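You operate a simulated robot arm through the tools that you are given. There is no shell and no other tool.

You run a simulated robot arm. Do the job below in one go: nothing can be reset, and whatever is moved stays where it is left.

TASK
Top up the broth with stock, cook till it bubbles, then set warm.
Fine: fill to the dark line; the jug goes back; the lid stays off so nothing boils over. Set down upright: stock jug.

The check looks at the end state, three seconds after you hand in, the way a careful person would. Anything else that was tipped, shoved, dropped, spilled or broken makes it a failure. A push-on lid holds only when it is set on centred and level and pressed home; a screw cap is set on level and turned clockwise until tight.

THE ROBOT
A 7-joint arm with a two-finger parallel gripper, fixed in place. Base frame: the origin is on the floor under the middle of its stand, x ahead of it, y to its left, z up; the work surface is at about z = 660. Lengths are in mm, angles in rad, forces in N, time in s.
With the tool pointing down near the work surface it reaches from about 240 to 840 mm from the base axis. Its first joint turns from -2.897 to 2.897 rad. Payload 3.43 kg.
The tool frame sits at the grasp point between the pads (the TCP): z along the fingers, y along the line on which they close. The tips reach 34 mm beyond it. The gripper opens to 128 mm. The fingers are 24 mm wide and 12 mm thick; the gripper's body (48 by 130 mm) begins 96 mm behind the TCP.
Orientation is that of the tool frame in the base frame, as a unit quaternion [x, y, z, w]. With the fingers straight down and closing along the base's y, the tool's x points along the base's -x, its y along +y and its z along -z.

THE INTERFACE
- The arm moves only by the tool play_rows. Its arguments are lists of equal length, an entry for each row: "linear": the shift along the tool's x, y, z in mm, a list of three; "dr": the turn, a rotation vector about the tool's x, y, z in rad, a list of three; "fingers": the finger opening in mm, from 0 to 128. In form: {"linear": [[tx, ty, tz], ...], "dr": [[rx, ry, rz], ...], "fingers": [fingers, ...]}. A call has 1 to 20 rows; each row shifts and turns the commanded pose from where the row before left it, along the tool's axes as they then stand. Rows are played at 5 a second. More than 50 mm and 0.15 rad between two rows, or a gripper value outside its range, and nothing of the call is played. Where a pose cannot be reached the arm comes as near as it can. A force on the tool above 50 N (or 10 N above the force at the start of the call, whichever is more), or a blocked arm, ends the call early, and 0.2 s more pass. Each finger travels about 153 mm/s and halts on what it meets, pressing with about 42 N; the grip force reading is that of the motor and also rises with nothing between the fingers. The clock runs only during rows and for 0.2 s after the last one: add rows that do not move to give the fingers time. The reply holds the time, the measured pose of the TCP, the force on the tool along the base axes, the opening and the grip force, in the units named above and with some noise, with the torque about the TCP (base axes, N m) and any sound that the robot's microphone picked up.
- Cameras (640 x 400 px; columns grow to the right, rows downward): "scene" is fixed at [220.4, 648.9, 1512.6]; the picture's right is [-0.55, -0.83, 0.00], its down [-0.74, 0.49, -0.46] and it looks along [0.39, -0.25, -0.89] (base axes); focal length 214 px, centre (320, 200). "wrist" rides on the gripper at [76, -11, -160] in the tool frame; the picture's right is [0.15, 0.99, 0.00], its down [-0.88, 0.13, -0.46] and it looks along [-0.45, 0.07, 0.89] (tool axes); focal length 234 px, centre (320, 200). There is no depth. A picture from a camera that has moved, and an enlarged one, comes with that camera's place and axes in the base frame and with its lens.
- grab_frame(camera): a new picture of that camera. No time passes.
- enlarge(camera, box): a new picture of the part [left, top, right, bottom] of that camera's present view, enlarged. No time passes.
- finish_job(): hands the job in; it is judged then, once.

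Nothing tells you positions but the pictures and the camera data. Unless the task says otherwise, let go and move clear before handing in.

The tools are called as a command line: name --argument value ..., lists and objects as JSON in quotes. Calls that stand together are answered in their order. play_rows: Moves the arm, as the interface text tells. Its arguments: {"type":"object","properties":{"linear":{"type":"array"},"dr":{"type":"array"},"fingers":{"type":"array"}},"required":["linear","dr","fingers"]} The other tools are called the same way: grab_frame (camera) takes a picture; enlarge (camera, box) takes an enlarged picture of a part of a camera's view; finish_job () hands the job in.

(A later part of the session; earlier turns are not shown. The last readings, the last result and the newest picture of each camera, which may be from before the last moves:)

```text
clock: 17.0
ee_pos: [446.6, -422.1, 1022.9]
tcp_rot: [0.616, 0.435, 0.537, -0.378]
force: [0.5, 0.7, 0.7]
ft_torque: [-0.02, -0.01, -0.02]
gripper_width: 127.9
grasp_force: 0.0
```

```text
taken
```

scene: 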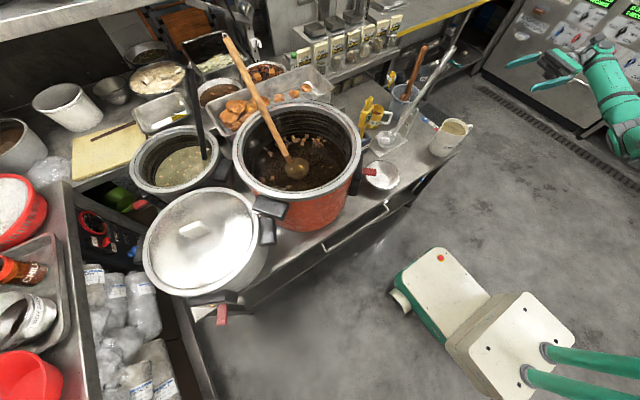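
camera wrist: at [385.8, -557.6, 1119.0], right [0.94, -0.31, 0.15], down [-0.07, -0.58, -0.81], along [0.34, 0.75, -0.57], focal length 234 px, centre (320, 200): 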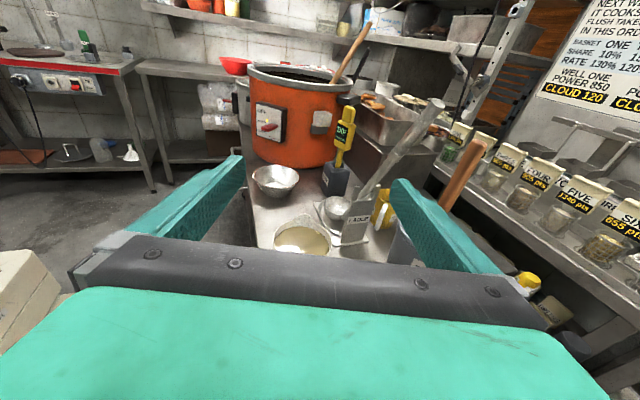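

The tilt is reachable. From here I can see the lever plate upright and a wall sign; I'll zoom on both.

enlarge --camera "wrist" --box '[500, 0, 640, 120]'

enlarge --camera "wrist" --box '[235, 60, 355, 180]'

enlarge --camera "wrist" --box '[250, 90, 300, 150]'

enlarge --camera "wrist" --box '[240, 170, 400, 260]'

```text
3.33 times, centred on (570, 60) of wrist
camera zoom: at [385.8, -557.6, 1119.0], right [0.94, -0.31, 0.15], down [-0.07, -0.58, -0.81], along [0.34, 0.75, -0.57], focal length 781 px, centre (-513, 667)
```

zoom: 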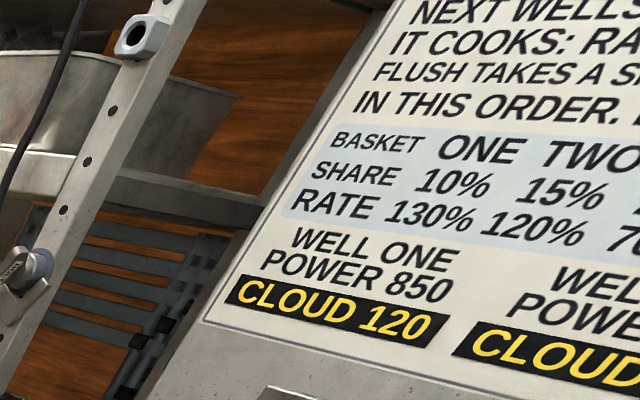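

```text
3.33 times, centred on (295, 120) of wrist
camera zoom: at [385.8, -557.6, 1119.0], right [0.94, -0.31, 0.15], down [-0.07, -0.58, -0.81], along [0.34, 0.75, -0.57], focal length 781 px, centre (403, 467)
```

zoom: 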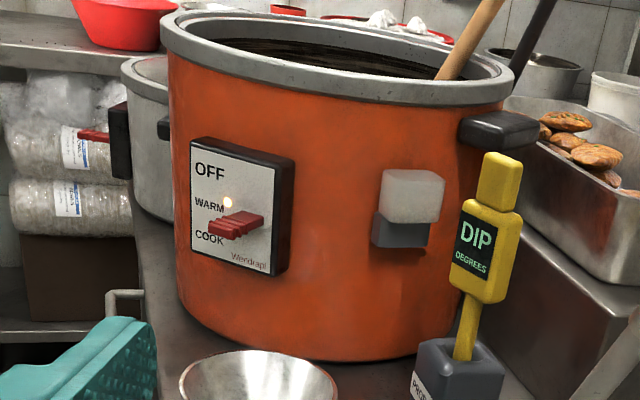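

```text
6.67 times, centred on (275, 120) of wrist
camera zoom: at [385.8, -557.6, 1119.0], right [0.94, -0.31, 0.15], down [-0.07, -0.58, -0.81], along [0.34, 0.75, -0.57], focal length 1561 px, centre (620, 733)
```

zoom: 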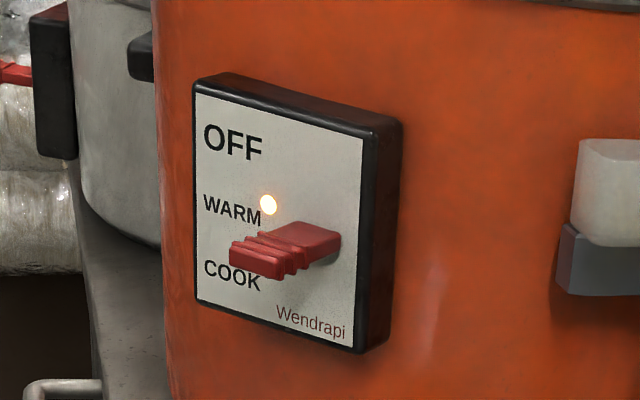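

```text
4.00 times, centred on (320, 215) of wrist
camera zoom: at [385.8, -557.6, 1119.0], right [0.94, -0.31, 0.15], down [-0.07, -0.58, -0.81], along [0.34, 0.75, -0.57], focal length 937 px, centre (320, 140)
```

zoom: 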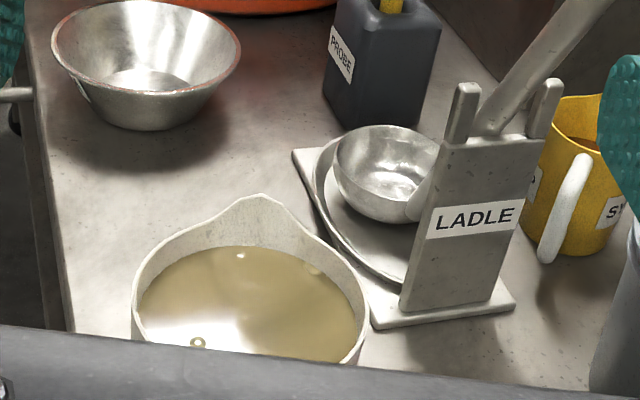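

The lever is at WARM with its lamp lit. Now I'll lower the hand to the pre-grasp spot behind the handle and check alignment.

play_rows --linear '[[-45.1, -0.5, 8.4], [-45.1, -0.5, 8.4], [-45.1, -0.5, 8.4], [-45.1, -0.5, 8.4], [-45.1, -0.5, 8.4], [-45.1, -0.5, 8.4]]' --dr '[[0, 0, 0], [0, 0, 0], [0, 0, 0], [0, 0, 0], [0, 0, 0], [0, 0, 0]]' --fingers '[128, 128, 128, 128, 128, 128]'

grab_frame --camera "wrist"

grab_frame --camera "scene"

enlarge --camera "scene" --box '[400, 80, 560, 200]'

```text
clock: 18.4
ee_pos: [435.2, -377.6, 757.3]
tcp_rot: [0.616, 0.437, 0.536, -0.378]
force: [0.6, -0.2, -0.4]
ft_torque: [-0.05, 0.03, 0.05]
gripper_width: 128.1
grasp_force: 0.1
out of reach, approached as far as the arm can: row 6
```

```text
taken
camera wrist: at [374.9, -514.0, 854.0], right [0.94, -0.31, 0.15], down [-0.07, -0.59, -0.81], along [0.34, 0.75, -0.57], focal length 234 px, centre (320, 200)
```

wrist: 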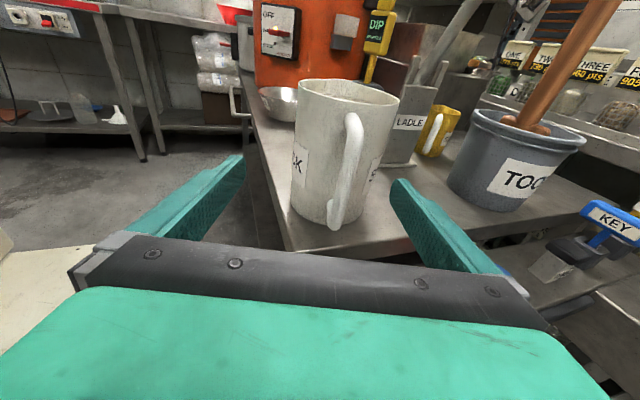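

```text
taken
```

scene: 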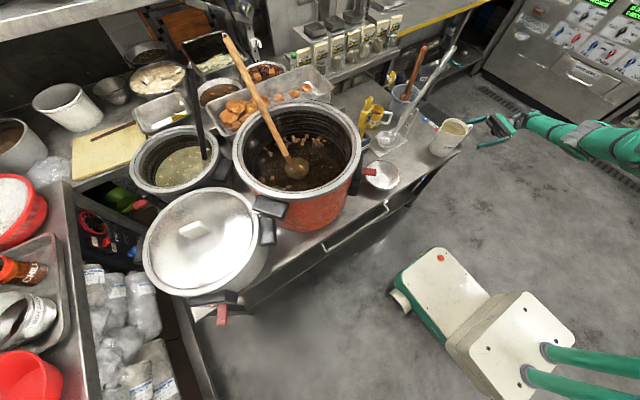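

```text
3.33 times, centred on (480, 140) of scene
camera zoom: at [220.4, 648.9, 1512.6], right [-0.55, -0.83, 0.0], down [-0.74, 0.49, -0.46], along [0.39, -0.25, -0.89], focal length 715 px, centre (-213, 400)
```

zoom: 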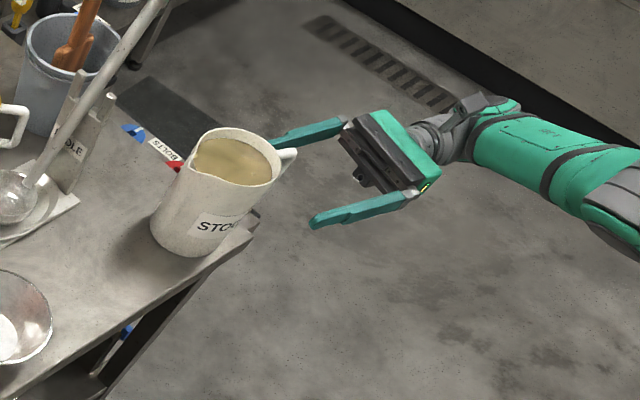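

The hand is close behind the handle now. I'll zoom on the jug and handle for alignment.

enlarge --camera "wrist" --box '[270, 70, 430, 240]'

enlarge --camera "scene" --box '[425, 105, 515, 165]'

```text
2.35 times, centred on (350, 155) of wrist
camera zoom: at [374.9, -514.0, 854.0], right [0.94, -0.31, 0.15], down [-0.07, -0.59, -0.81], along [0.34, 0.75, -0.57], focal length 551 px, centre (249, 306)
```

zoom: 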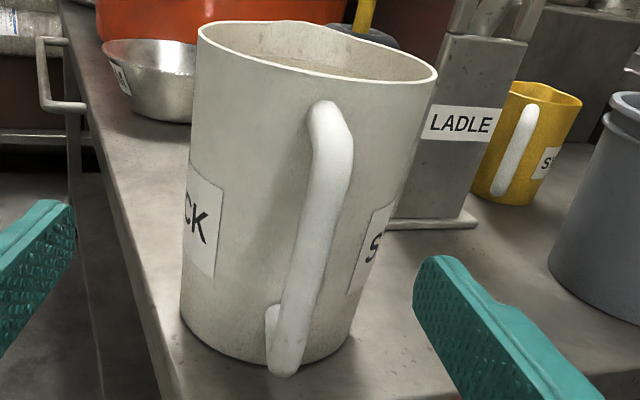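

```text
6.67 times, centred on (470, 135) of scene
camera zoom: at [220.4, 648.9, 1512.6], right [-0.55, -0.83, 0.0], down [-0.74, 0.49, -0.46], along [0.39, -0.25, -0.89], focal length 1430 px, centre (-680, 633)
```

zoom: 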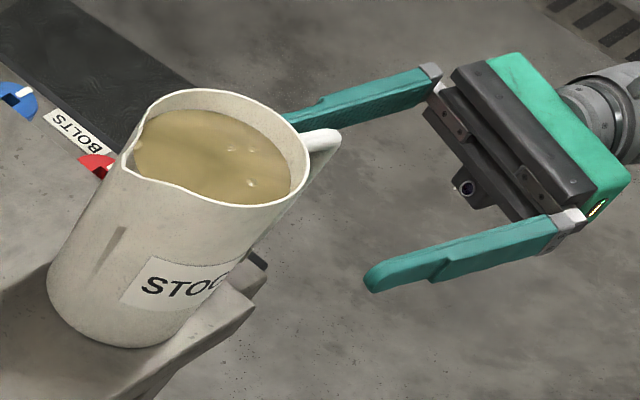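

The handle is a vertical bar about 100 mm from the jug's centre, and it lies between the fingers. I'll shift sideways 23 mm, drop 13 mm, and then check before advancing.

play_rows --linear '[[-6.5, 11.5, 0], [-6.6, 11.4, 0], [0, 0, 20]]' --dr '[[0, 0, 0], [0, 0, 0], [0, 0, 0]]' --fingers '[128, 128, 128]'

grab_frame --camera "wrist"

enlarge --camera "scene" --box '[425, 105, 515, 165]'

```text
clock: 19.2
ee_pos: [457.3, -363.3, 748.4]
tcp_rot: [0.617, 0.436, 0.536, -0.378]
force: [-0.7, -0.8, 0.9]
ft_torque: [0.02, 0.03, 0.0]
gripper_width: 127.9
grasp_force: 0.0
out of reach, approached as far as the arm can: row 2
```

```text
taken
camera wrist: at [396.2, -500.0, 845.1], right [0.94, -0.31, 0.15], down [-0.07, -0.59, -0.81], along [0.34, 0.75, -0.57], focal length 234 px, centre (320, 200)
```

wrist: 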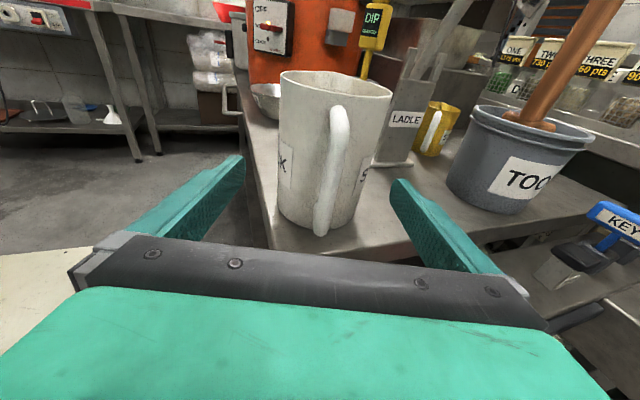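

```text
6.67 times, centred on (470, 135) of scene
camera zoom: at [220.4, 648.9, 1512.6], right [-0.55, -0.83, 0.0], down [-0.74, 0.49, -0.46], along [0.39, -0.25, -0.89], focal length 1430 px, centre (-680, 633)
```

zoom: 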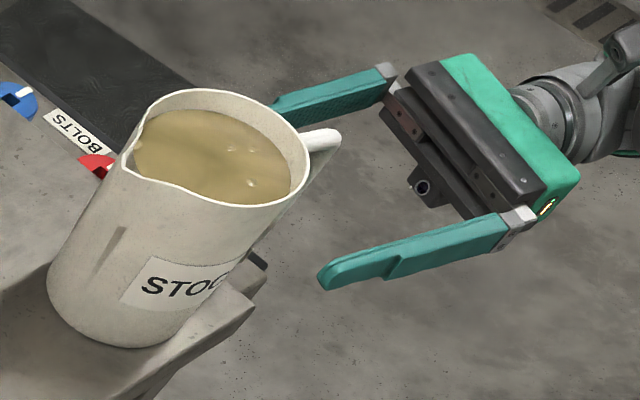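

Still about 7 mm sideways and about 79 mm forward to go. I'll advance now with the fingers open.

play_rows --linear '[[-1.5, 3.4, 15], [-1.5, 3.4, 15], [-1.5, 0, 16], [-1.5, 0, 16], [0, 0, 16]]' --dr '[[0, 0, 0], [0, 0, 0], [0, 0, 0], [0, 0, 0], [0, 0, 0]]' --fingers '[128, 128, 128, 128, 128]'

grab_frame --camera "wrist"

enlarge --camera "scene" --box '[425, 105, 515, 165]'

```text
clock: 20.4
ee_pos: [487.2, -294.9, 730.6]
tcp_rot: [0.616, 0.436, 0.536, -0.379]
force: [-0.5, 0.6, -0.1]
ft_torque: [0.0, -0.02, 0.0]
gripper_width: 127.8
grasp_force: 0.0
```

```text
taken
camera wrist: at [427.2, -431.1, 827.0], right [0.94, -0.31, 0.15], down [-0.07, -0.59, -0.81], along [0.34, 0.75, -0.57], focal length 234 px, centre (320, 200)
```

wrist: 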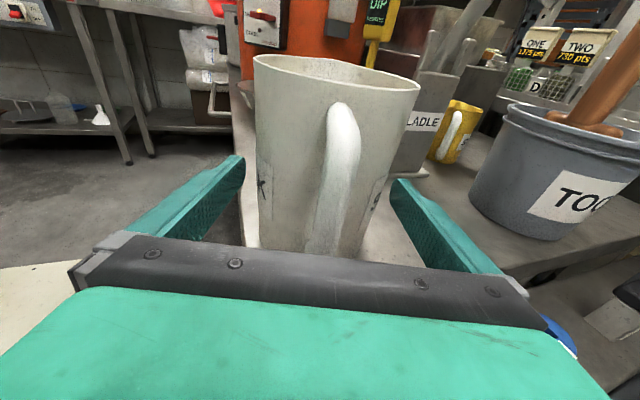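

```text
6.67 times, centred on (470, 135) of scene
camera zoom: at [220.4, 648.9, 1512.6], right [-0.55, -0.83, 0.0], down [-0.74, 0.49, -0.46], along [0.39, -0.25, -0.89], focal length 1430 px, centre (-680, 633)
```

zoom: 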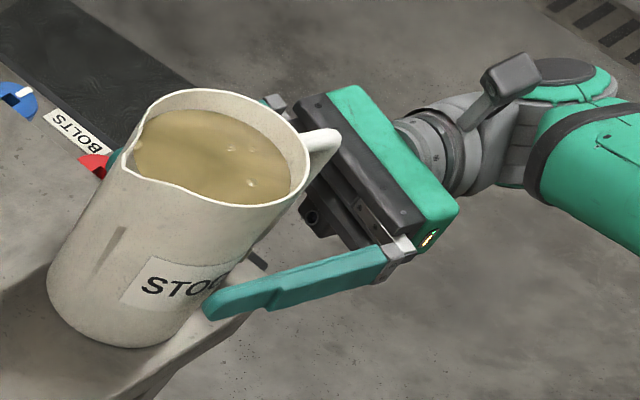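

The fingers straddle the jug at mid height with the handle just clear of the palm. A small adjustment, then I close.

play_rows --linear '[[0, 2.3, 4], [0, 0, 0], [0, 0, 0], [0, 0, 0], [0, 0, 0]]' --dr '[[0, 0, 0], [0, 0, 0], [0, 0, 0], [0, 0, 0], [0, 0, 0]]' --fingers '[128, 118, 112, 100, 80]'

play_rows --linear '[[0, 0, 0], [0, 0, 0]]' --dr '[[0, 0, 0], [0, 0, 0]]' --fingers '[60, 60]'

grab_frame --camera "wrist"

enlarge --camera "scene" --box '[425, 105, 515, 165]'

```text
clock: 21.6
ee_pos: [491.1, -292.0, 729.5]
tcp_rot: [0.617, 0.435, 0.536, -0.378]
force: [-3.6, -1.9, 1.3]
ft_torque: [0.4, 0.13, 0.23]
gripper_width: 104.3
grasp_force: 41.8
```

```text
clock: 22.2
ee_pos: [490.3, -292.9, 729.5]
tcp_rot: [0.617, 0.435, 0.536, -0.378]
force: [3.0, -1.4, -0.2]
ft_torque: [0.24, 0.14, -0.19]
gripper_width: 104.0
grasp_force: 42.2
```

```text
taken
camera wrist: at [429.9, -429.1, 826.1], right [0.94, -0.31, 0.15], down [-0.07, -0.59, -0.81], along [0.34, 0.75, -0.57], focal length 234 px, centre (320, 200)
```

wrist: 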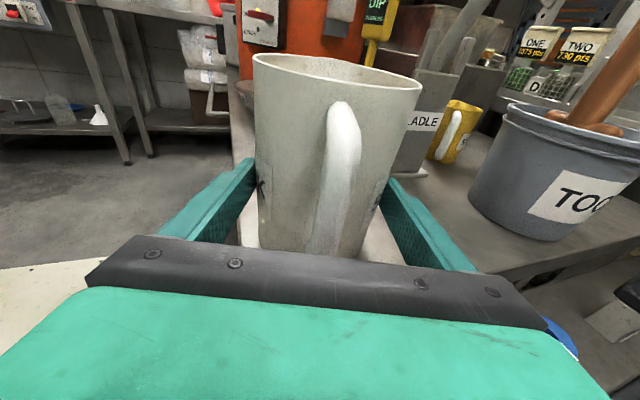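

```text
6.67 times, centred on (470, 135) of scene
camera zoom: at [220.4, 648.9, 1512.6], right [-0.55, -0.83, 0.0], down [-0.74, 0.49, -0.46], along [0.39, -0.25, -0.89], focal length 1430 px, centre (-680, 633)
```

zoom: 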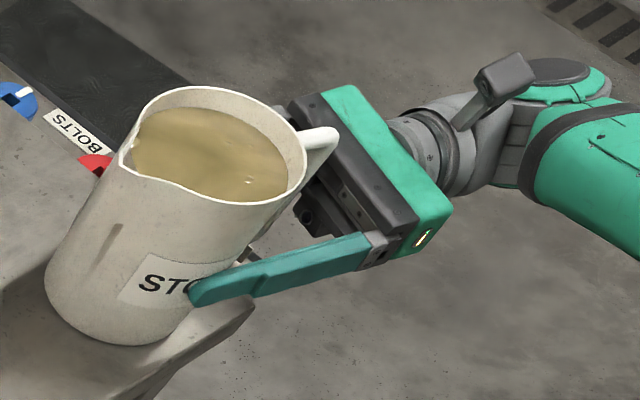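

The grip holds at 104 mm with 42 N. I'll lift gently by 30 mm and watch for tilt or slip.

play_rows --linear '[[4.95, 0, -0.7], [9.9, 0, -1.4], [14.85, 0, -2.1], [0, 0, 0]]' --dr '[[0, 0, 0], [0, 0, 0], [0, 0, 0], [0, 0, 0]]' --fingers '[60, 60, 60, 60]'

grab_frame --camera "wrist"

enlarge --camera "scene" --box '[425, 105, 515, 165]'

```text
clock: 23.2
ee_pos: [491.6, -294.4, 760.0]
tcp_rot: [0.616, 0.436, 0.536, -0.379]
force: [-1.6, 0.8, 2.4]
ft_torque: [0.29, -0.46, 0.2]
gripper_width: 105.0
grasp_force: 41.3
```

```text
taken
camera wrist: at [431.0, -430.8, 856.3], right [0.94, -0.31, 0.15], down [-0.07, -0.58, -0.81], along [0.34, 0.75, -0.57], focal length 234 px, centre (320, 200)
```

wrist: 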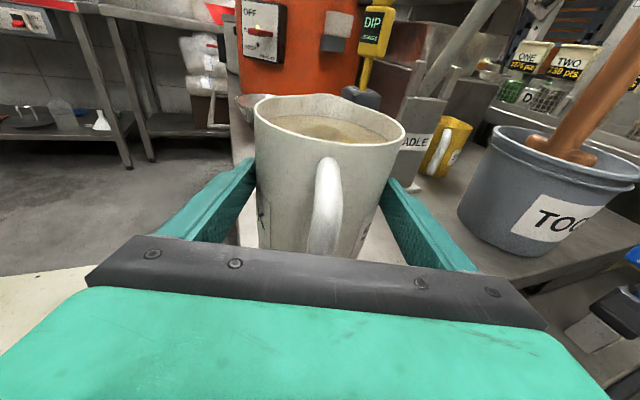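

```text
6.67 times, centred on (470, 135) of scene
camera zoom: at [220.4, 648.9, 1512.6], right [-0.55, -0.83, 0.0], down [-0.74, 0.49, -0.46], along [0.39, -0.25, -0.89], focal length 1430 px, centre (-680, 633)
```

zoom: 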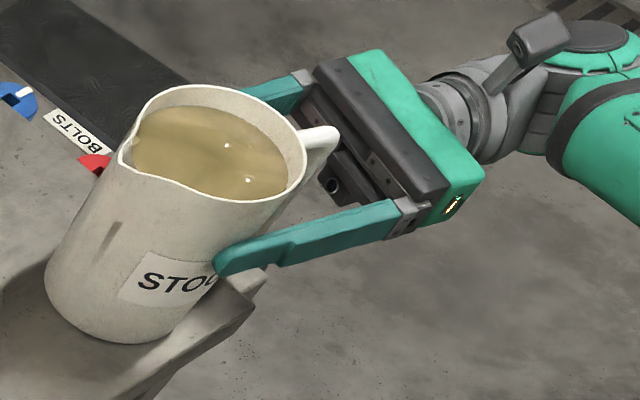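

The fingers slid up the jug instead of lifting it. I'll make a tiny further lift to read how much drag there is.

play_rows --linear '[[4, 0, -0.55]]' --dr '[[0, 0, 0]]' --fingers '[40]'

enlarge --camera "scene" --box '[425, 105, 515, 165]'

enlarge --camera "wrist" --box '[220, 80, 430, 260]'

```text
clock: 23.6
ee_pos: [491.5, -293.1, 761.6]
tcp_rot: [0.618, 0.434, 0.535, -0.378]
force: [-0.2, 0.4, 0.2]
ft_torque: [-0.32, 0.14, -0.03]
gripper_width: 105.1
grasp_force: 41.7
```

```text
6.67 times, centred on (470, 135) of scene
camera zoom: at [220.4, 648.9, 1512.6], right [-0.55, -0.83, 0.0], down [-0.74, 0.49, -0.46], along [0.39, -0.25, -0.89], focal length 1430 px, centre (-680, 633)
```

zoom: 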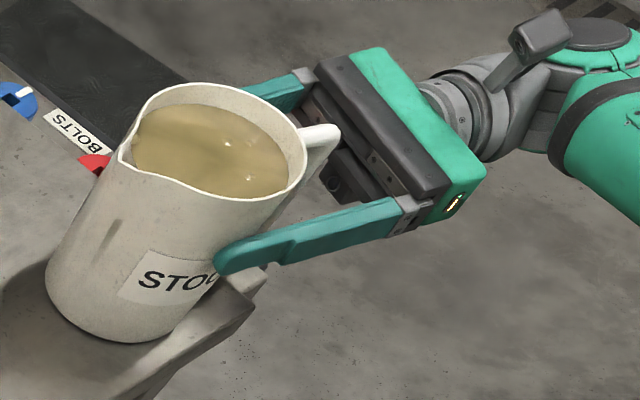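

```text
2.22 times, centred on (325, 170) of wrist
camera zoom: at [431.4, -430.1, 858.5], right [0.94, -0.31, 0.14], down [-0.07, -0.59, -0.81], along [0.34, 0.75, -0.57], focal length 520 px, centre (309, 267)
```

zoom: 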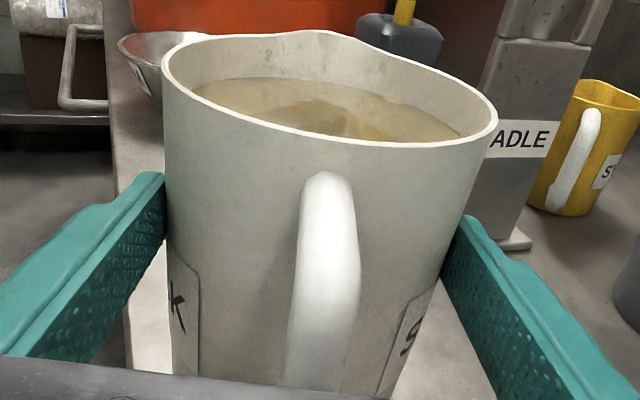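

There's no real hold: the contact is near the fingertips, ahead of the pads. I'll open, rise clear, tilt the hand to 45° and come in over the handle so that the pads themselves centre on the jug's axis.

play_rows --linear '[[0, 0, 0], [0, 0, 0], [30, 0, -4.1], [40, 0, -5.5], [40, 0, -5.5], [40, 0, -5.5]]' --dr '[[0, 0, 0], [0, 0, 0], [0, 0, 0], [0, 0, 0], [0, 0, 0], [0, 0, 0]]' --fingers '[128, 128, 128, 128, 128, 128]'

play_rows --linear '[[0, 0, 0], [0, 0, 0], [0, 0, 0], [0, 0, 0], [0, 0, 0], [-49, 0, -9.5], [-49, 0, -9.5]]' --dr '[[0, -0.129, 0], [0, -0.129, 0], [0, -0.129, 0], [0, -0.129, 0], [0, -0.129, 0], [0, 0, 0], [0, 0, 0]]' --fingers '[128, 128, 128, 128, 128, 128, 128]'

grab_frame --camera "wrist"

enlarge --camera "scene" --box '[425, 95, 530, 165]'

```text
clock: 25.0
ee_pos: [490.9, -292.7, 916.6]
tcp_rot: [0.617, 0.436, 0.535, -0.378]
force: [0.2, -0.1, -0.5]
ft_torque: [-0.01, -0.04, 0.01]
gripper_width: 127.9
grasp_force: 0.1
```

```text
clock: 26.6
ee_pos: [465.8, -372.3, 856.9]
tcp_rot: [0.754, 0.534, 0.311, -0.221]
force: [0.9, 1.1, 0.3]
ft_torque: [0.01, 0.01, 0.01]
gripper_width: 127.7
grasp_force: 0.0
```

```text
taken
camera wrist: at [436.0, -424.8, 1024.2], right [0.97, -0.23, 0.1], down [-0.19, -0.93, -0.3], along [0.17, 0.27, -0.95], focal length 234 px, centre (320, 200)
```

wrist: 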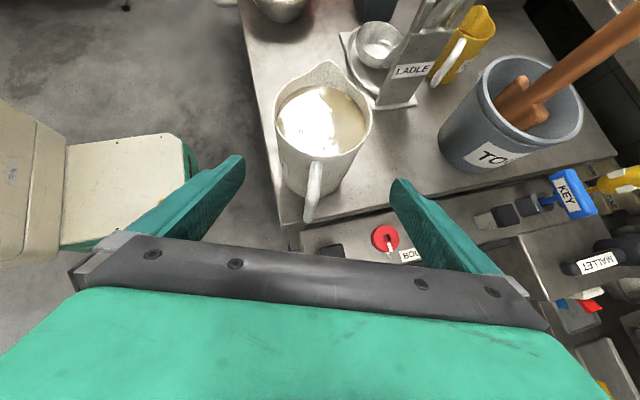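

```text
5.71 times, centred on (478, 130) of scene
camera zoom: at [220.4, 648.9, 1512.6], right [-0.55, -0.83, 0.0], down [-0.74, 0.49, -0.46], along [0.39, -0.25, -0.89], focal length 1226 px, centre (-580, 600)
```

zoom: 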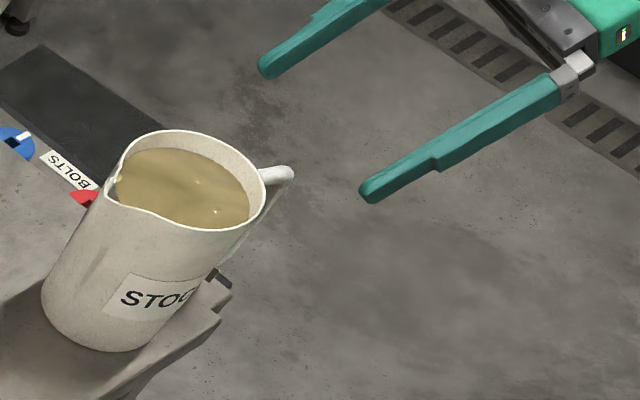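

Alignment over the handle looks good (jug centre at about (499, -271), lateral error under 2 mm). I'll advance most of the way along the tilted axis and check.

play_rows --linear '[[-1.7, -0.4, 40], [-1.7, -0.4, 40], [-1.7, -0.4, 38]]' --dr '[[0, 0, 0], [0, 0, 0], [0, 0, 0]]' --fingers '[128, 128, 128]'

grab_frame --camera "wrist"

enlarge --camera "scene" --box '[425, 95, 530, 165]'

```text
clock: 27.4
ee_pos: [487.5, -294.2, 772.8]
tcp_rot: [0.754, 0.534, 0.312, -0.221]
force: [-0.7, 0.1, 0.0]
ft_torque: [0.0, -0.02, -0.01]
gripper_width: 128.0
grasp_force: 0.1
```

```text
taken
camera wrist: at [455.4, -348.4, 937.5], right [0.97, -0.23, 0.1], down [-0.19, -0.93, -0.3], along [0.17, 0.27, -0.95], focal length 234 px, centre (320, 200)
```

wrist: 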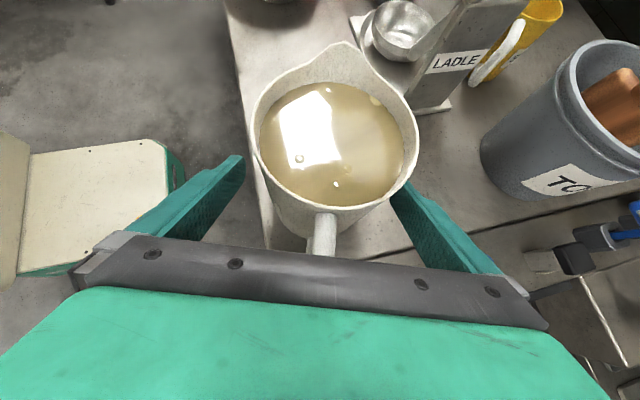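

```text
5.71 times, centred on (478, 130) of scene
camera zoom: at [220.4, 648.9, 1512.6], right [-0.55, -0.83, 0.0], down [-0.74, 0.49, -0.46], along [0.39, -0.25, -0.89], focal length 1226 px, centre (-580, 600)
```

zoom: 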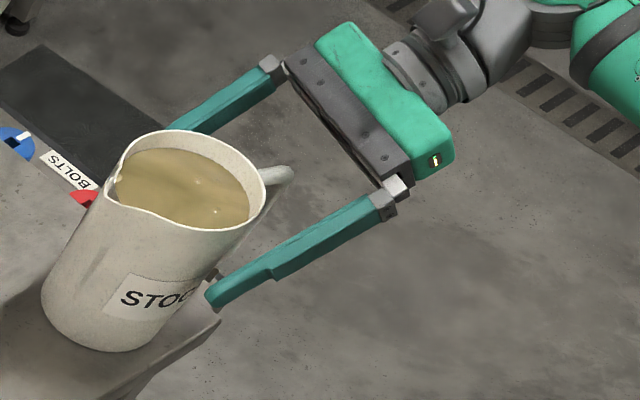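

About 41 mm left along the tool axis plus 4 mm sideways. I'll advance the rest and check for contact before closing.

play_rows --linear '[[-2.3, 2, 14], [-2.3, 2, 14], [0, 0, 12]]' --dr '[[0, 0, 0], [0, 0, 0], [0, 0, 0]]' --fingers '[128, 128, 128]'

grab_frame --camera "wrist"

enlarge --camera "scene" --box '[425, 95, 530, 165]'

```text
clock: 28.2
ee_pos: [501.7, -279.1, 747.6]
tcp_rot: [0.756, 0.532, 0.316, -0.215]
force: [-2.3, -3.1, 3.8]
ft_torque: [-0.2, 0.04, 0.01]
gripper_width: 128.0
grasp_force: 0.1
stopped in row 3: the force on the tool passed its limit at 65 N (the readings are from after the stop); the commanded pose is now the measured one
```

```text
taken
camera wrist: at [468.3, -332.0, 913.7], right [0.96, -0.24, 0.11], down [-0.2, -0.93, -0.3], along [0.18, 0.26, -0.95], focal length 234 px, centre (320, 200)
```

wrist: 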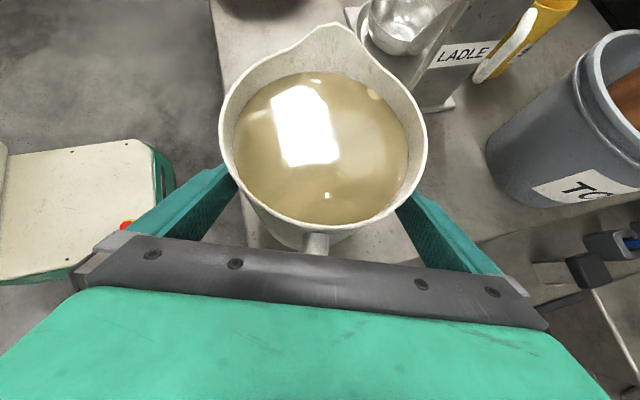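

```text
5.71 times, centred on (478, 130) of scene
camera zoom: at [220.4, 648.9, 1512.6], right [-0.55, -0.83, 0.0], down [-0.74, 0.49, -0.46], along [0.39, -0.25, -0.89], focal length 1226 px, centre (-580, 600)
```

zoom: 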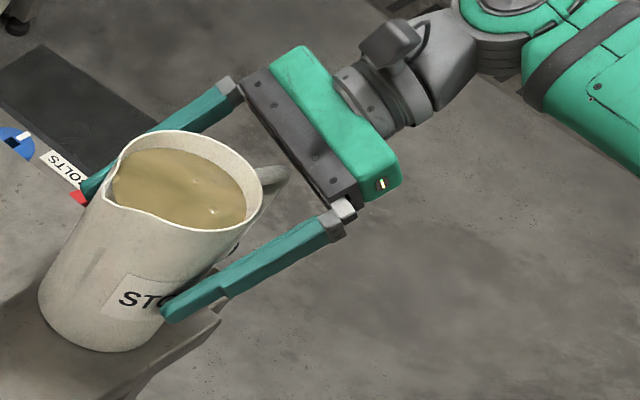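

Something touched (likely the handle's top against the hand), so I'm about 9 mm short of the axis — close enough for the pads to cover the contact. I'll back off slightly, centre sideways, and close.

play_rows --linear '[[0, -4, -3], [0, 0, 0], [0, 0, 0], [0, 0, 0], [0, 0, 0]]' --dr '[[0, 0, 0], [0, 0, 0], [0, 0, 0], [0, 0, 0], [0, 0, 0]]' --fingers '[128, 118, 110, 100, 60]'

grab_frame --camera "wrist"

enlarge --camera "scene" --box '[425, 95, 530, 165]'

```text
clock: 29.4
ee_pos: [498.1, -279.5, 748.0]
tcp_rot: [0.756, 0.532, 0.314, -0.216]
force: [-4.1, 1.3, -0.2]
ft_torque: [0.18, 0.38, 0.04]
gripper_width: 105.1
grasp_force: 41.5
```

```text
taken
camera wrist: at [464.6, -332.5, 914.7], right [0.96, -0.24, 0.11], down [-0.2, -0.93, -0.3], along [0.18, 0.26, -0.95], focal length 234 px, centre (320, 200)
```

wrist: 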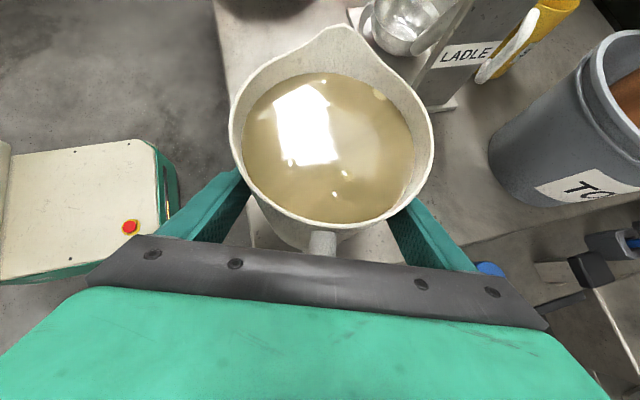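

```text
5.71 times, centred on (478, 130) of scene
camera zoom: at [220.4, 648.9, 1512.6], right [-0.55, -0.83, 0.0], down [-0.74, 0.49, -0.46], along [0.39, -0.25, -0.89], focal length 1226 px, centre (-580, 600)
```

zoom: 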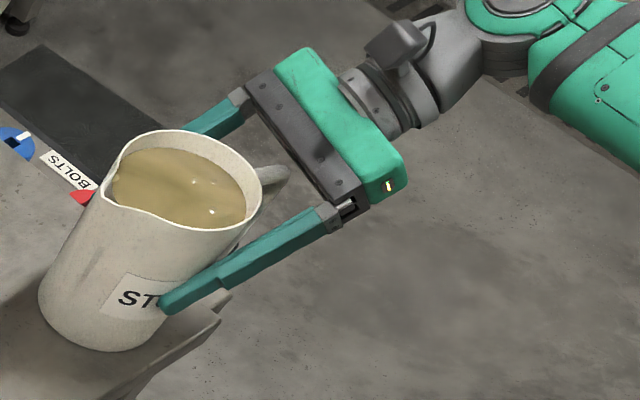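

Gripped at 105 mm on the pads. I'll lift 12 mm and see whether the jug comes along.

play_rows --linear '[[4.2, 0, -4.3], [4.2, 0, -4.3]]' --dr '[[0, 0, 0], [0, 0, 0]]' --fingers '[60, 60]'

enlarge --camera "scene" --box '[425, 95, 530, 165]'

grab_frame --camera "wrist"

```text
clock: 30.0
ee_pos: [495.7, -281.1, 760.1]
tcp_rot: [0.755, 0.532, 0.315, -0.217]
force: [0.1, 0.1, -12.4]
ft_torque: [-0.17, 0.07, -0.01]
gripper_width: 104.6
grasp_force: 42.2
```

```text
5.71 times, centred on (478, 130) of scene
camera zoom: at [220.4, 648.9, 1512.6], right [-0.55, -0.83, 0.0], down [-0.74, 0.49, -0.46], along [0.39, -0.25, -0.89], focal length 1226 px, centre (-580, 600)
```

zoom: 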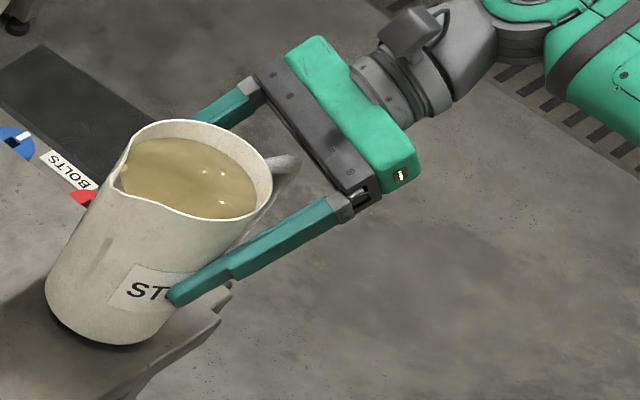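

```text
taken
camera wrist: at [463.0, -332.1, 926.4], right [0.96, -0.24, 0.11], down [-0.2, -0.93, -0.3], along [0.18, 0.26, -0.95], focal length 234 px, centre (320, 200)
```

wrist: 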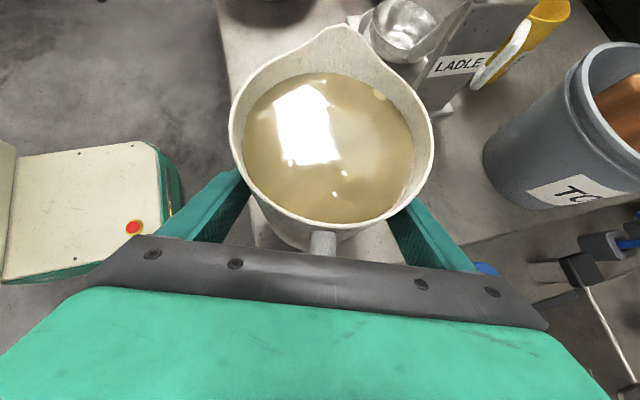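

The jug lifted cleanly and upright (about 12 N load). I'll raise it gently to pouring height, checking for slip.

play_rows --linear '[[7, 0, -7.1], [14.1, 0.1, -14.2], [14.1, 0.1, -14.2], [14.1, 0.1, -14.2], [14.1, 0.1, -14.2], [7, 0, -7.1]]' --dr '[[0, 0, 0], [0, 0, 0], [0, 0, 0], [0, 0, 0], [0, 0, 0], [0, 0, 0]]' --fingers '[60, 60, 60, 60, 60, 60]'

enlarge --camera "scene" --box '[425, 75, 530, 165]'

grab_frame --camera "wrist"

```text
clock: 31.4
ee_pos: [494.1, -280.4, 861.3]
tcp_rot: [0.756, 0.532, 0.315, -0.216]
force: [-0.2, -1.0, -11.3]
ft_torque: [-0.17, 0.05, -0.03]
gripper_width: 104.9
grasp_force: 41.9
```

```text
4.44 times, centred on (478, 120) of scene
camera zoom: at [220.4, 648.9, 1512.6], right [-0.55, -0.83, 0.0], down [-0.74, 0.49, -0.46], along [0.39, -0.25, -0.89], focal length 953 px, centre (-380, 556)
```

zoom: 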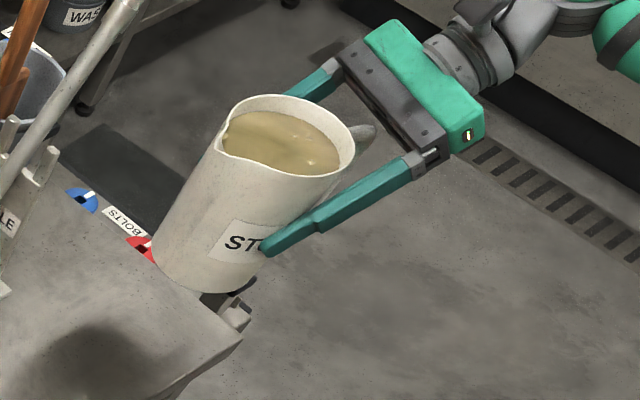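

```text
taken
camera wrist: at [461.4, -332.8, 1027.5], right [0.96, -0.24, 0.11], down [-0.2, -0.93, -0.3], along [0.18, 0.26, -0.95], focal length 234 px, centre (320, 200)
```

wrist: 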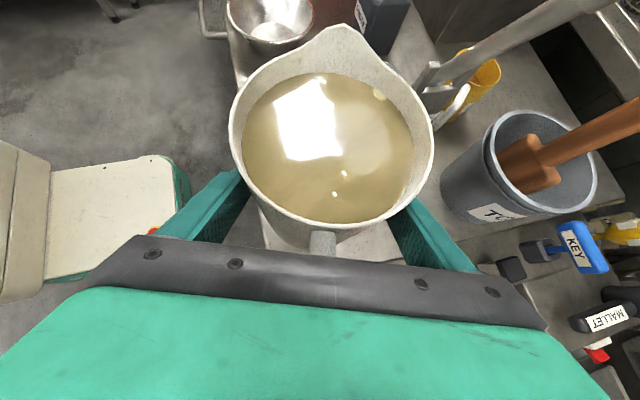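

No slip at all. I'll continue to raise to about z = 1077, then carry it toward the pot.

play_rows --linear '[[10, 0.1, -10.1], [17, 0.2, -17.1], [17, 0.2, -17.1], [17, 0.2, -17.1], [17, 0.2, -17.1], [17, 0.2, -17.1], [17, 0.2, -17.1], [17, 0.2, -17.1], [17, 0.2, -17.1], [8, 0.1, -8.1]]' --dr '[[0, 0, 0], [0, 0, 0], [0, 0, 0], [0, 0, 0], [0, 0, 0], [0, 0, 0], [0, 0, 0], [0, 0, 0], [0, 0, 0], [0, 0, 0]]' --fingers '[60, 60, 60, 60, 60, 60, 60, 60, 60, 60]'

grab_frame --camera "wrist"

grab_frame --camera "scene"

```text
clock: 33.6
ee_pos: [495.1, -280.8, 1080.6]
tcp_rot: [0.755, 0.532, 0.316, -0.217]
force: [0.6, -0.6, -12.0]
ft_torque: [-0.17, 0.03, 0.0]
gripper_width: 104.8
grasp_force: 41.8
```

```text
taken
camera wrist: at [462.1, -332.4, 1245.9], right [0.96, -0.24, 0.11], down [-0.2, -0.93, -0.3], along [0.18, 0.26, -0.95], focal length 234 px, centre (320, 200)
```

wrist: 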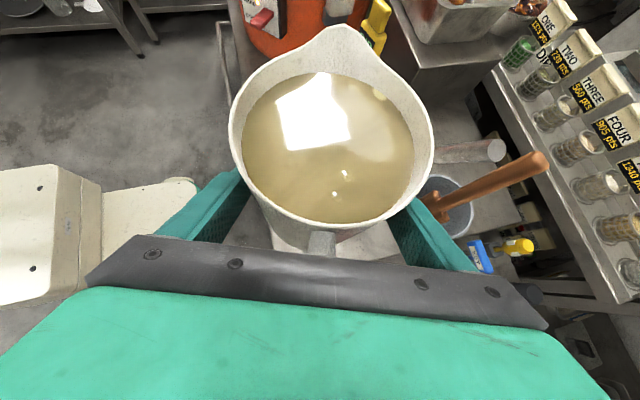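

```text
taken
```

scene: 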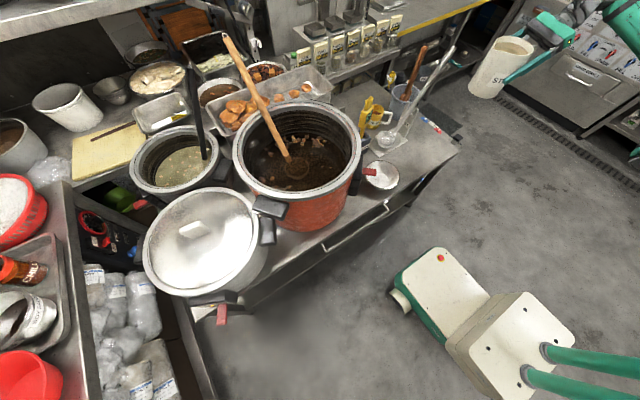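

The jug is stable at z≈1080. Next I'll carry it slowly, level, to just beside the pot with the spout over the near inside, around TCP (579, 245, 1070).

play_rows --linear '[[8, -2.2, 8.3], [16, -4.4, 16.6], [23, -6.3, 23.9], [23, -6.3, 23.9], [23, -6.3, 23.9], [23, -6.3, 23.9], [23, -6.3, 23.9], [23, -6.3, 23.9], [23, -6.3, 23.9], [23, -6.3, 23.9], [16, -4.4, 16.6], [8, -2.2, 8.3]]' --dr '[[0, 0, 0], [0, 0, 0], [0, 0, 0], [0, 0, 0], [0, 0, 0], [0, 0, 0], [0, 0, 0], [0, 0, 0], [0, 0, 0], [0, 0, 0], [0, 0, 0], [0, 0, 0]]' --fingers '[60, 60, 60, 60, 60, 60, 60, 60, 60, 60, 60, 60]'

grab_frame --camera "wrist"

grab_frame --camera "scene"

```text
clock: 36.2
ee_pos: [551.0, 55.5, 1072.4]
tcp_rot: [0.756, 0.532, 0.315, -0.215]
force: [1.4, -1.1, -12.9]
ft_torque: [-0.13, 0.08, 0.03]
gripper_width: 104.9
grasp_force: 42.2
```

```text
taken
camera wrist: at [518.7, 3.8, 1237.6], right [0.96, -0.24, 0.11], down [-0.2, -0.93, -0.3], along [0.18, 0.26, -0.95], focal length 234 px, centre (320, 200)
```

wrist: 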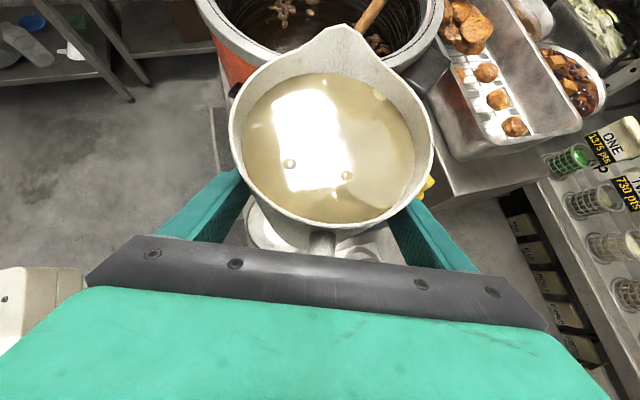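

```text
taken
```

scene: 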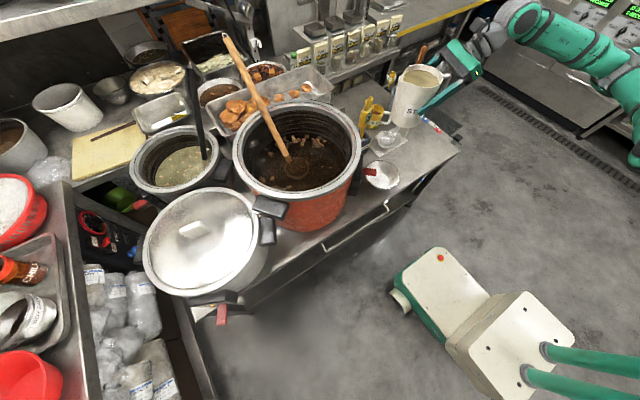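

The carry is steady. I'll move the remaining ~190 mm to bring the spout over the pot.

play_rows --linear '[[8.5, -2.5, 8.6], [14.8, -4.3, 15.1], [21.2, -6.15, 21.6], [21.2, -6.15, 21.6], [21.2, -6.15, 21.6], [21.2, -6.15, 21.6], [14.8, -4.3, 15.1], [8.5, -2.5, 8.6]]' --dr '[[0, 0, 0], [0, 0, 0], [0, 0, 0], [0, 0, 0], [0, 0, 0], [0, 0, 0], [0, 0, 0], [0, 0, 0]]' --fingers '[60, 60, 60, 60, 60, 60, 60, 60]'

grab_frame --camera "wrist"

grab_frame --camera "scene"

enlarge --camera "scene" --box '[220, 60, 420, 220]'

```text
clock: 38.0
ee_pos: [581.1, 235.3, 1068.8]
tcp_rot: [0.758, 0.53, 0.314, -0.212]
force: [-6.1, -13.7, -10.0]
ft_torque: [-0.96, 0.45, -0.02]
gripper_width: 106.2
grasp_force: 41.6
stopped in row 8: the force on the tool passed its limit at 64 N (the readings are from after the stop); the commanded pose is now the measured one
```

```text
taken
camera wrist: at [547.5, 185.3, 1234.8], right [0.96, -0.25, 0.12], down [-0.21, -0.93, -0.29], along [0.18, 0.26, -0.95], focal length 234 px, centre (320, 200)
```

wrist: 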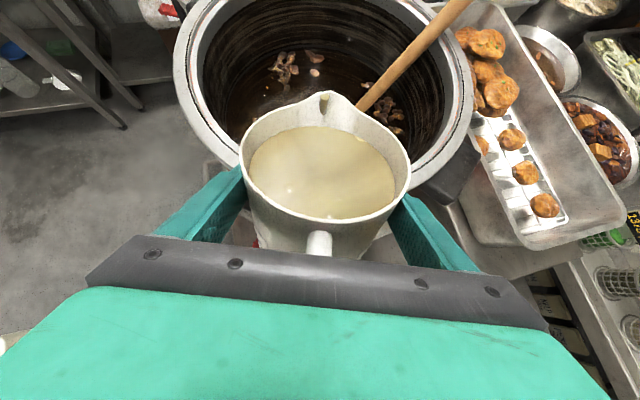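

```text
taken
```

scene: 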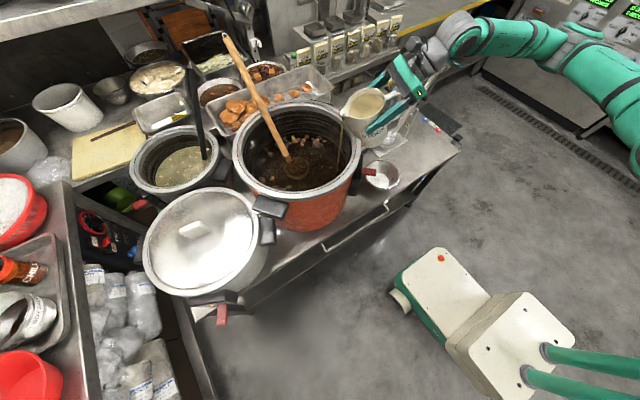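

```text
2.50 times, centred on (320, 140) of scene
camera zoom: at [220.4, 648.9, 1512.6], right [-0.55, -0.83, 0.0], down [-0.74, 0.49, -0.46], along [0.39, -0.25, -0.89], focal length 536 px, centre (320, 350)
```

zoom: 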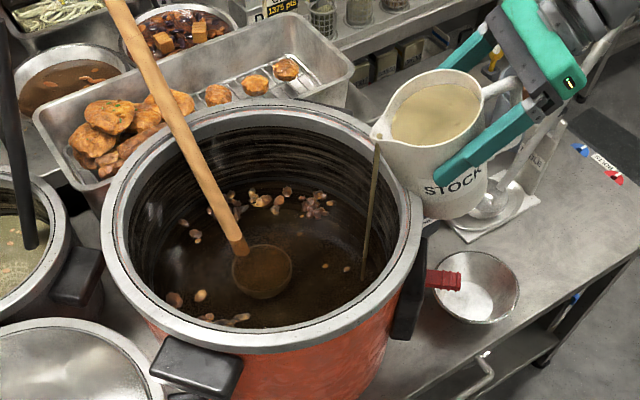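

The jug's base touched the pot's rim (the rim is higher than I judged), tipping the jug a little; a thin stream is already falling inside the pot. I'll raise straight up at once to free it.

play_rows --linear '[[15, 0, -15], [17, 0, -17]]' --dr '[[0, 0, 0], [0, 0, 0]]' --fingers '[60, 60]'

grab_frame --camera "wrist"

enlarge --camera "scene" --box '[220, 60, 420, 220]'

enlarge --camera "scene" --box '[330, 60, 430, 140]'

```text
clock: 38.6
ee_pos: [576.5, 243.7, 1112.7]
tcp_rot: [0.755, 0.533, 0.316, -0.214]
force: [-1.0, 1.4, -11.8]
ft_torque: [0.13, -0.03, -0.02]
gripper_width: 106.3
grasp_force: 41.8
```

```text
taken
camera wrist: at [543.0, 192.2, 1279.2], right [0.96, -0.24, 0.12], down [-0.19, -0.94, -0.3], along [0.18, 0.26, -0.95], focal length 234 px, centre (320, 200)
```

wrist: 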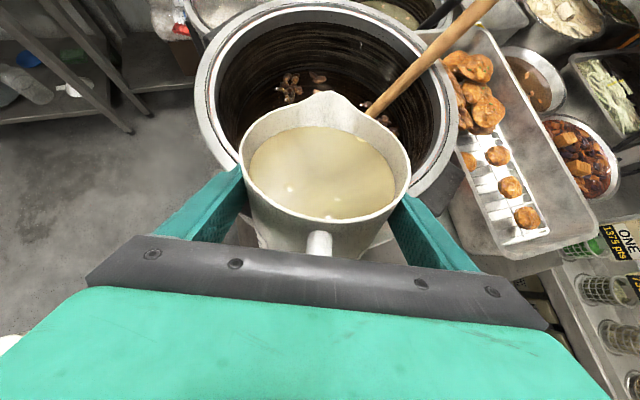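

```text
2.50 times, centred on (320, 140) of scene
camera zoom: at [220.4, 648.9, 1512.6], right [-0.55, -0.83, 0.0], down [-0.74, 0.49, -0.46], along [0.39, -0.25, -0.89], focal length 536 px, centre (320, 350)
```

zoom: 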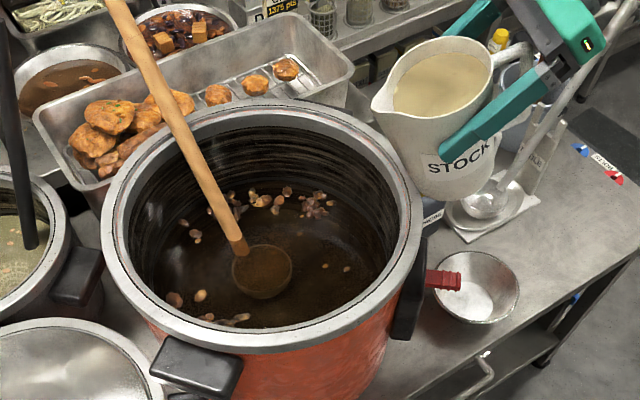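

```text
5.00 times, centred on (380, 100) of scene
camera zoom: at [220.4, 648.9, 1512.6], right [-0.55, -0.83, 0.0], down [-0.74, 0.49, -0.46], along [0.39, -0.25, -0.89], focal length 1072 px, centre (20, 700)
```

zoom: 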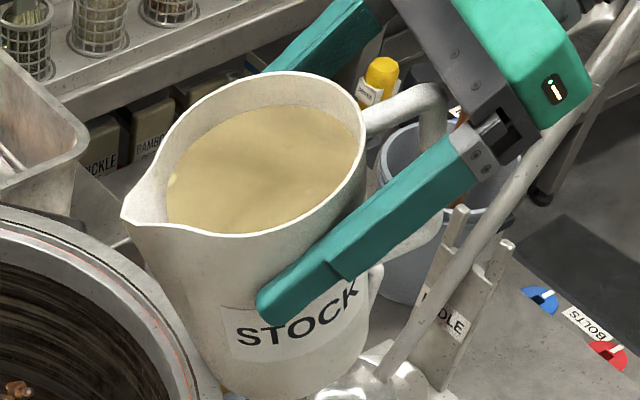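

The stream has stopped and the jug is free, tilted about 20° forward in the grip, still over the pot. I'll check the level and look for any drips before pouring on.

enlarge --camera "scene" --box '[290, 115, 330, 140]'

enlarge --camera "scene" --box '[300, 120, 320, 136]'

enlarge --camera "scene" --box '[320, 130, 420, 210]'

enlarge --camera "wrist" --box '[180, 0, 470, 220]'

```text
16.00 times, centred on (310, 128) of scene
camera zoom: at [220.4, 648.9, 1512.6], right [-0.55, -0.83, 0.0], down [-0.74, 0.49, -0.46], along [0.39, -0.25, -0.89], focal length 3432 px, centre (480, 1360)
```

zoom: 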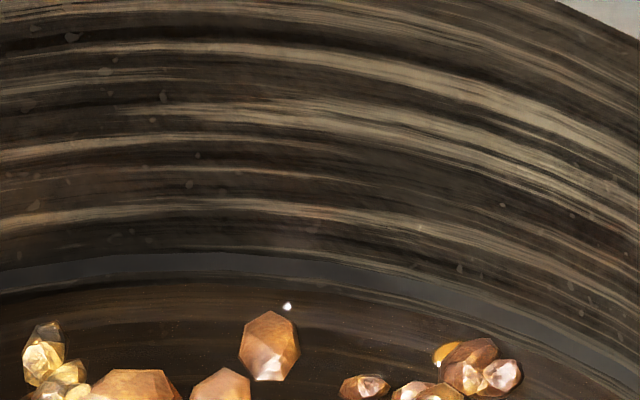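

```text
16.00 times, centred on (310, 128) of scene
camera zoom: at [220.4, 648.9, 1512.6], right [-0.55, -0.83, 0.0], down [-0.74, 0.49, -0.46], along [0.39, -0.25, -0.89], focal length 3432 px, centre (480, 1352)
```

zoom: 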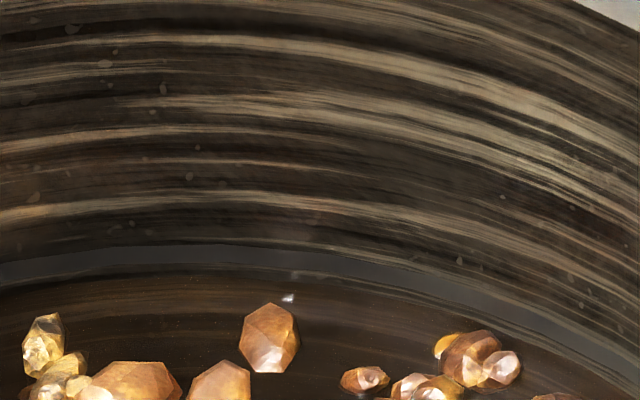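

```text
5.00 times, centred on (370, 170) of scene
camera zoom: at [220.4, 648.9, 1512.6], right [-0.55, -0.83, 0.0], down [-0.74, 0.49, -0.46], along [0.39, -0.25, -0.89], focal length 1072 px, centre (70, 350)
```

zoom: 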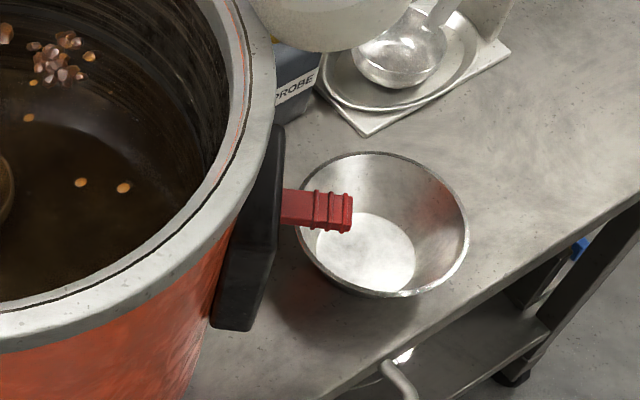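

```text
1.82 times, centred on (325, 110) of wrist
camera zoom: at [543.0, 192.2, 1279.2], right [0.96, -0.24, 0.12], down [-0.19, -0.94, -0.3], along [0.18, 0.26, -0.95], focal length 426 px, centre (311, 364)
```

zoom: 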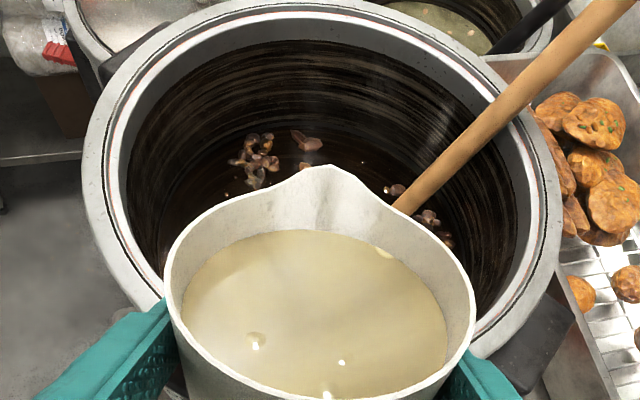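

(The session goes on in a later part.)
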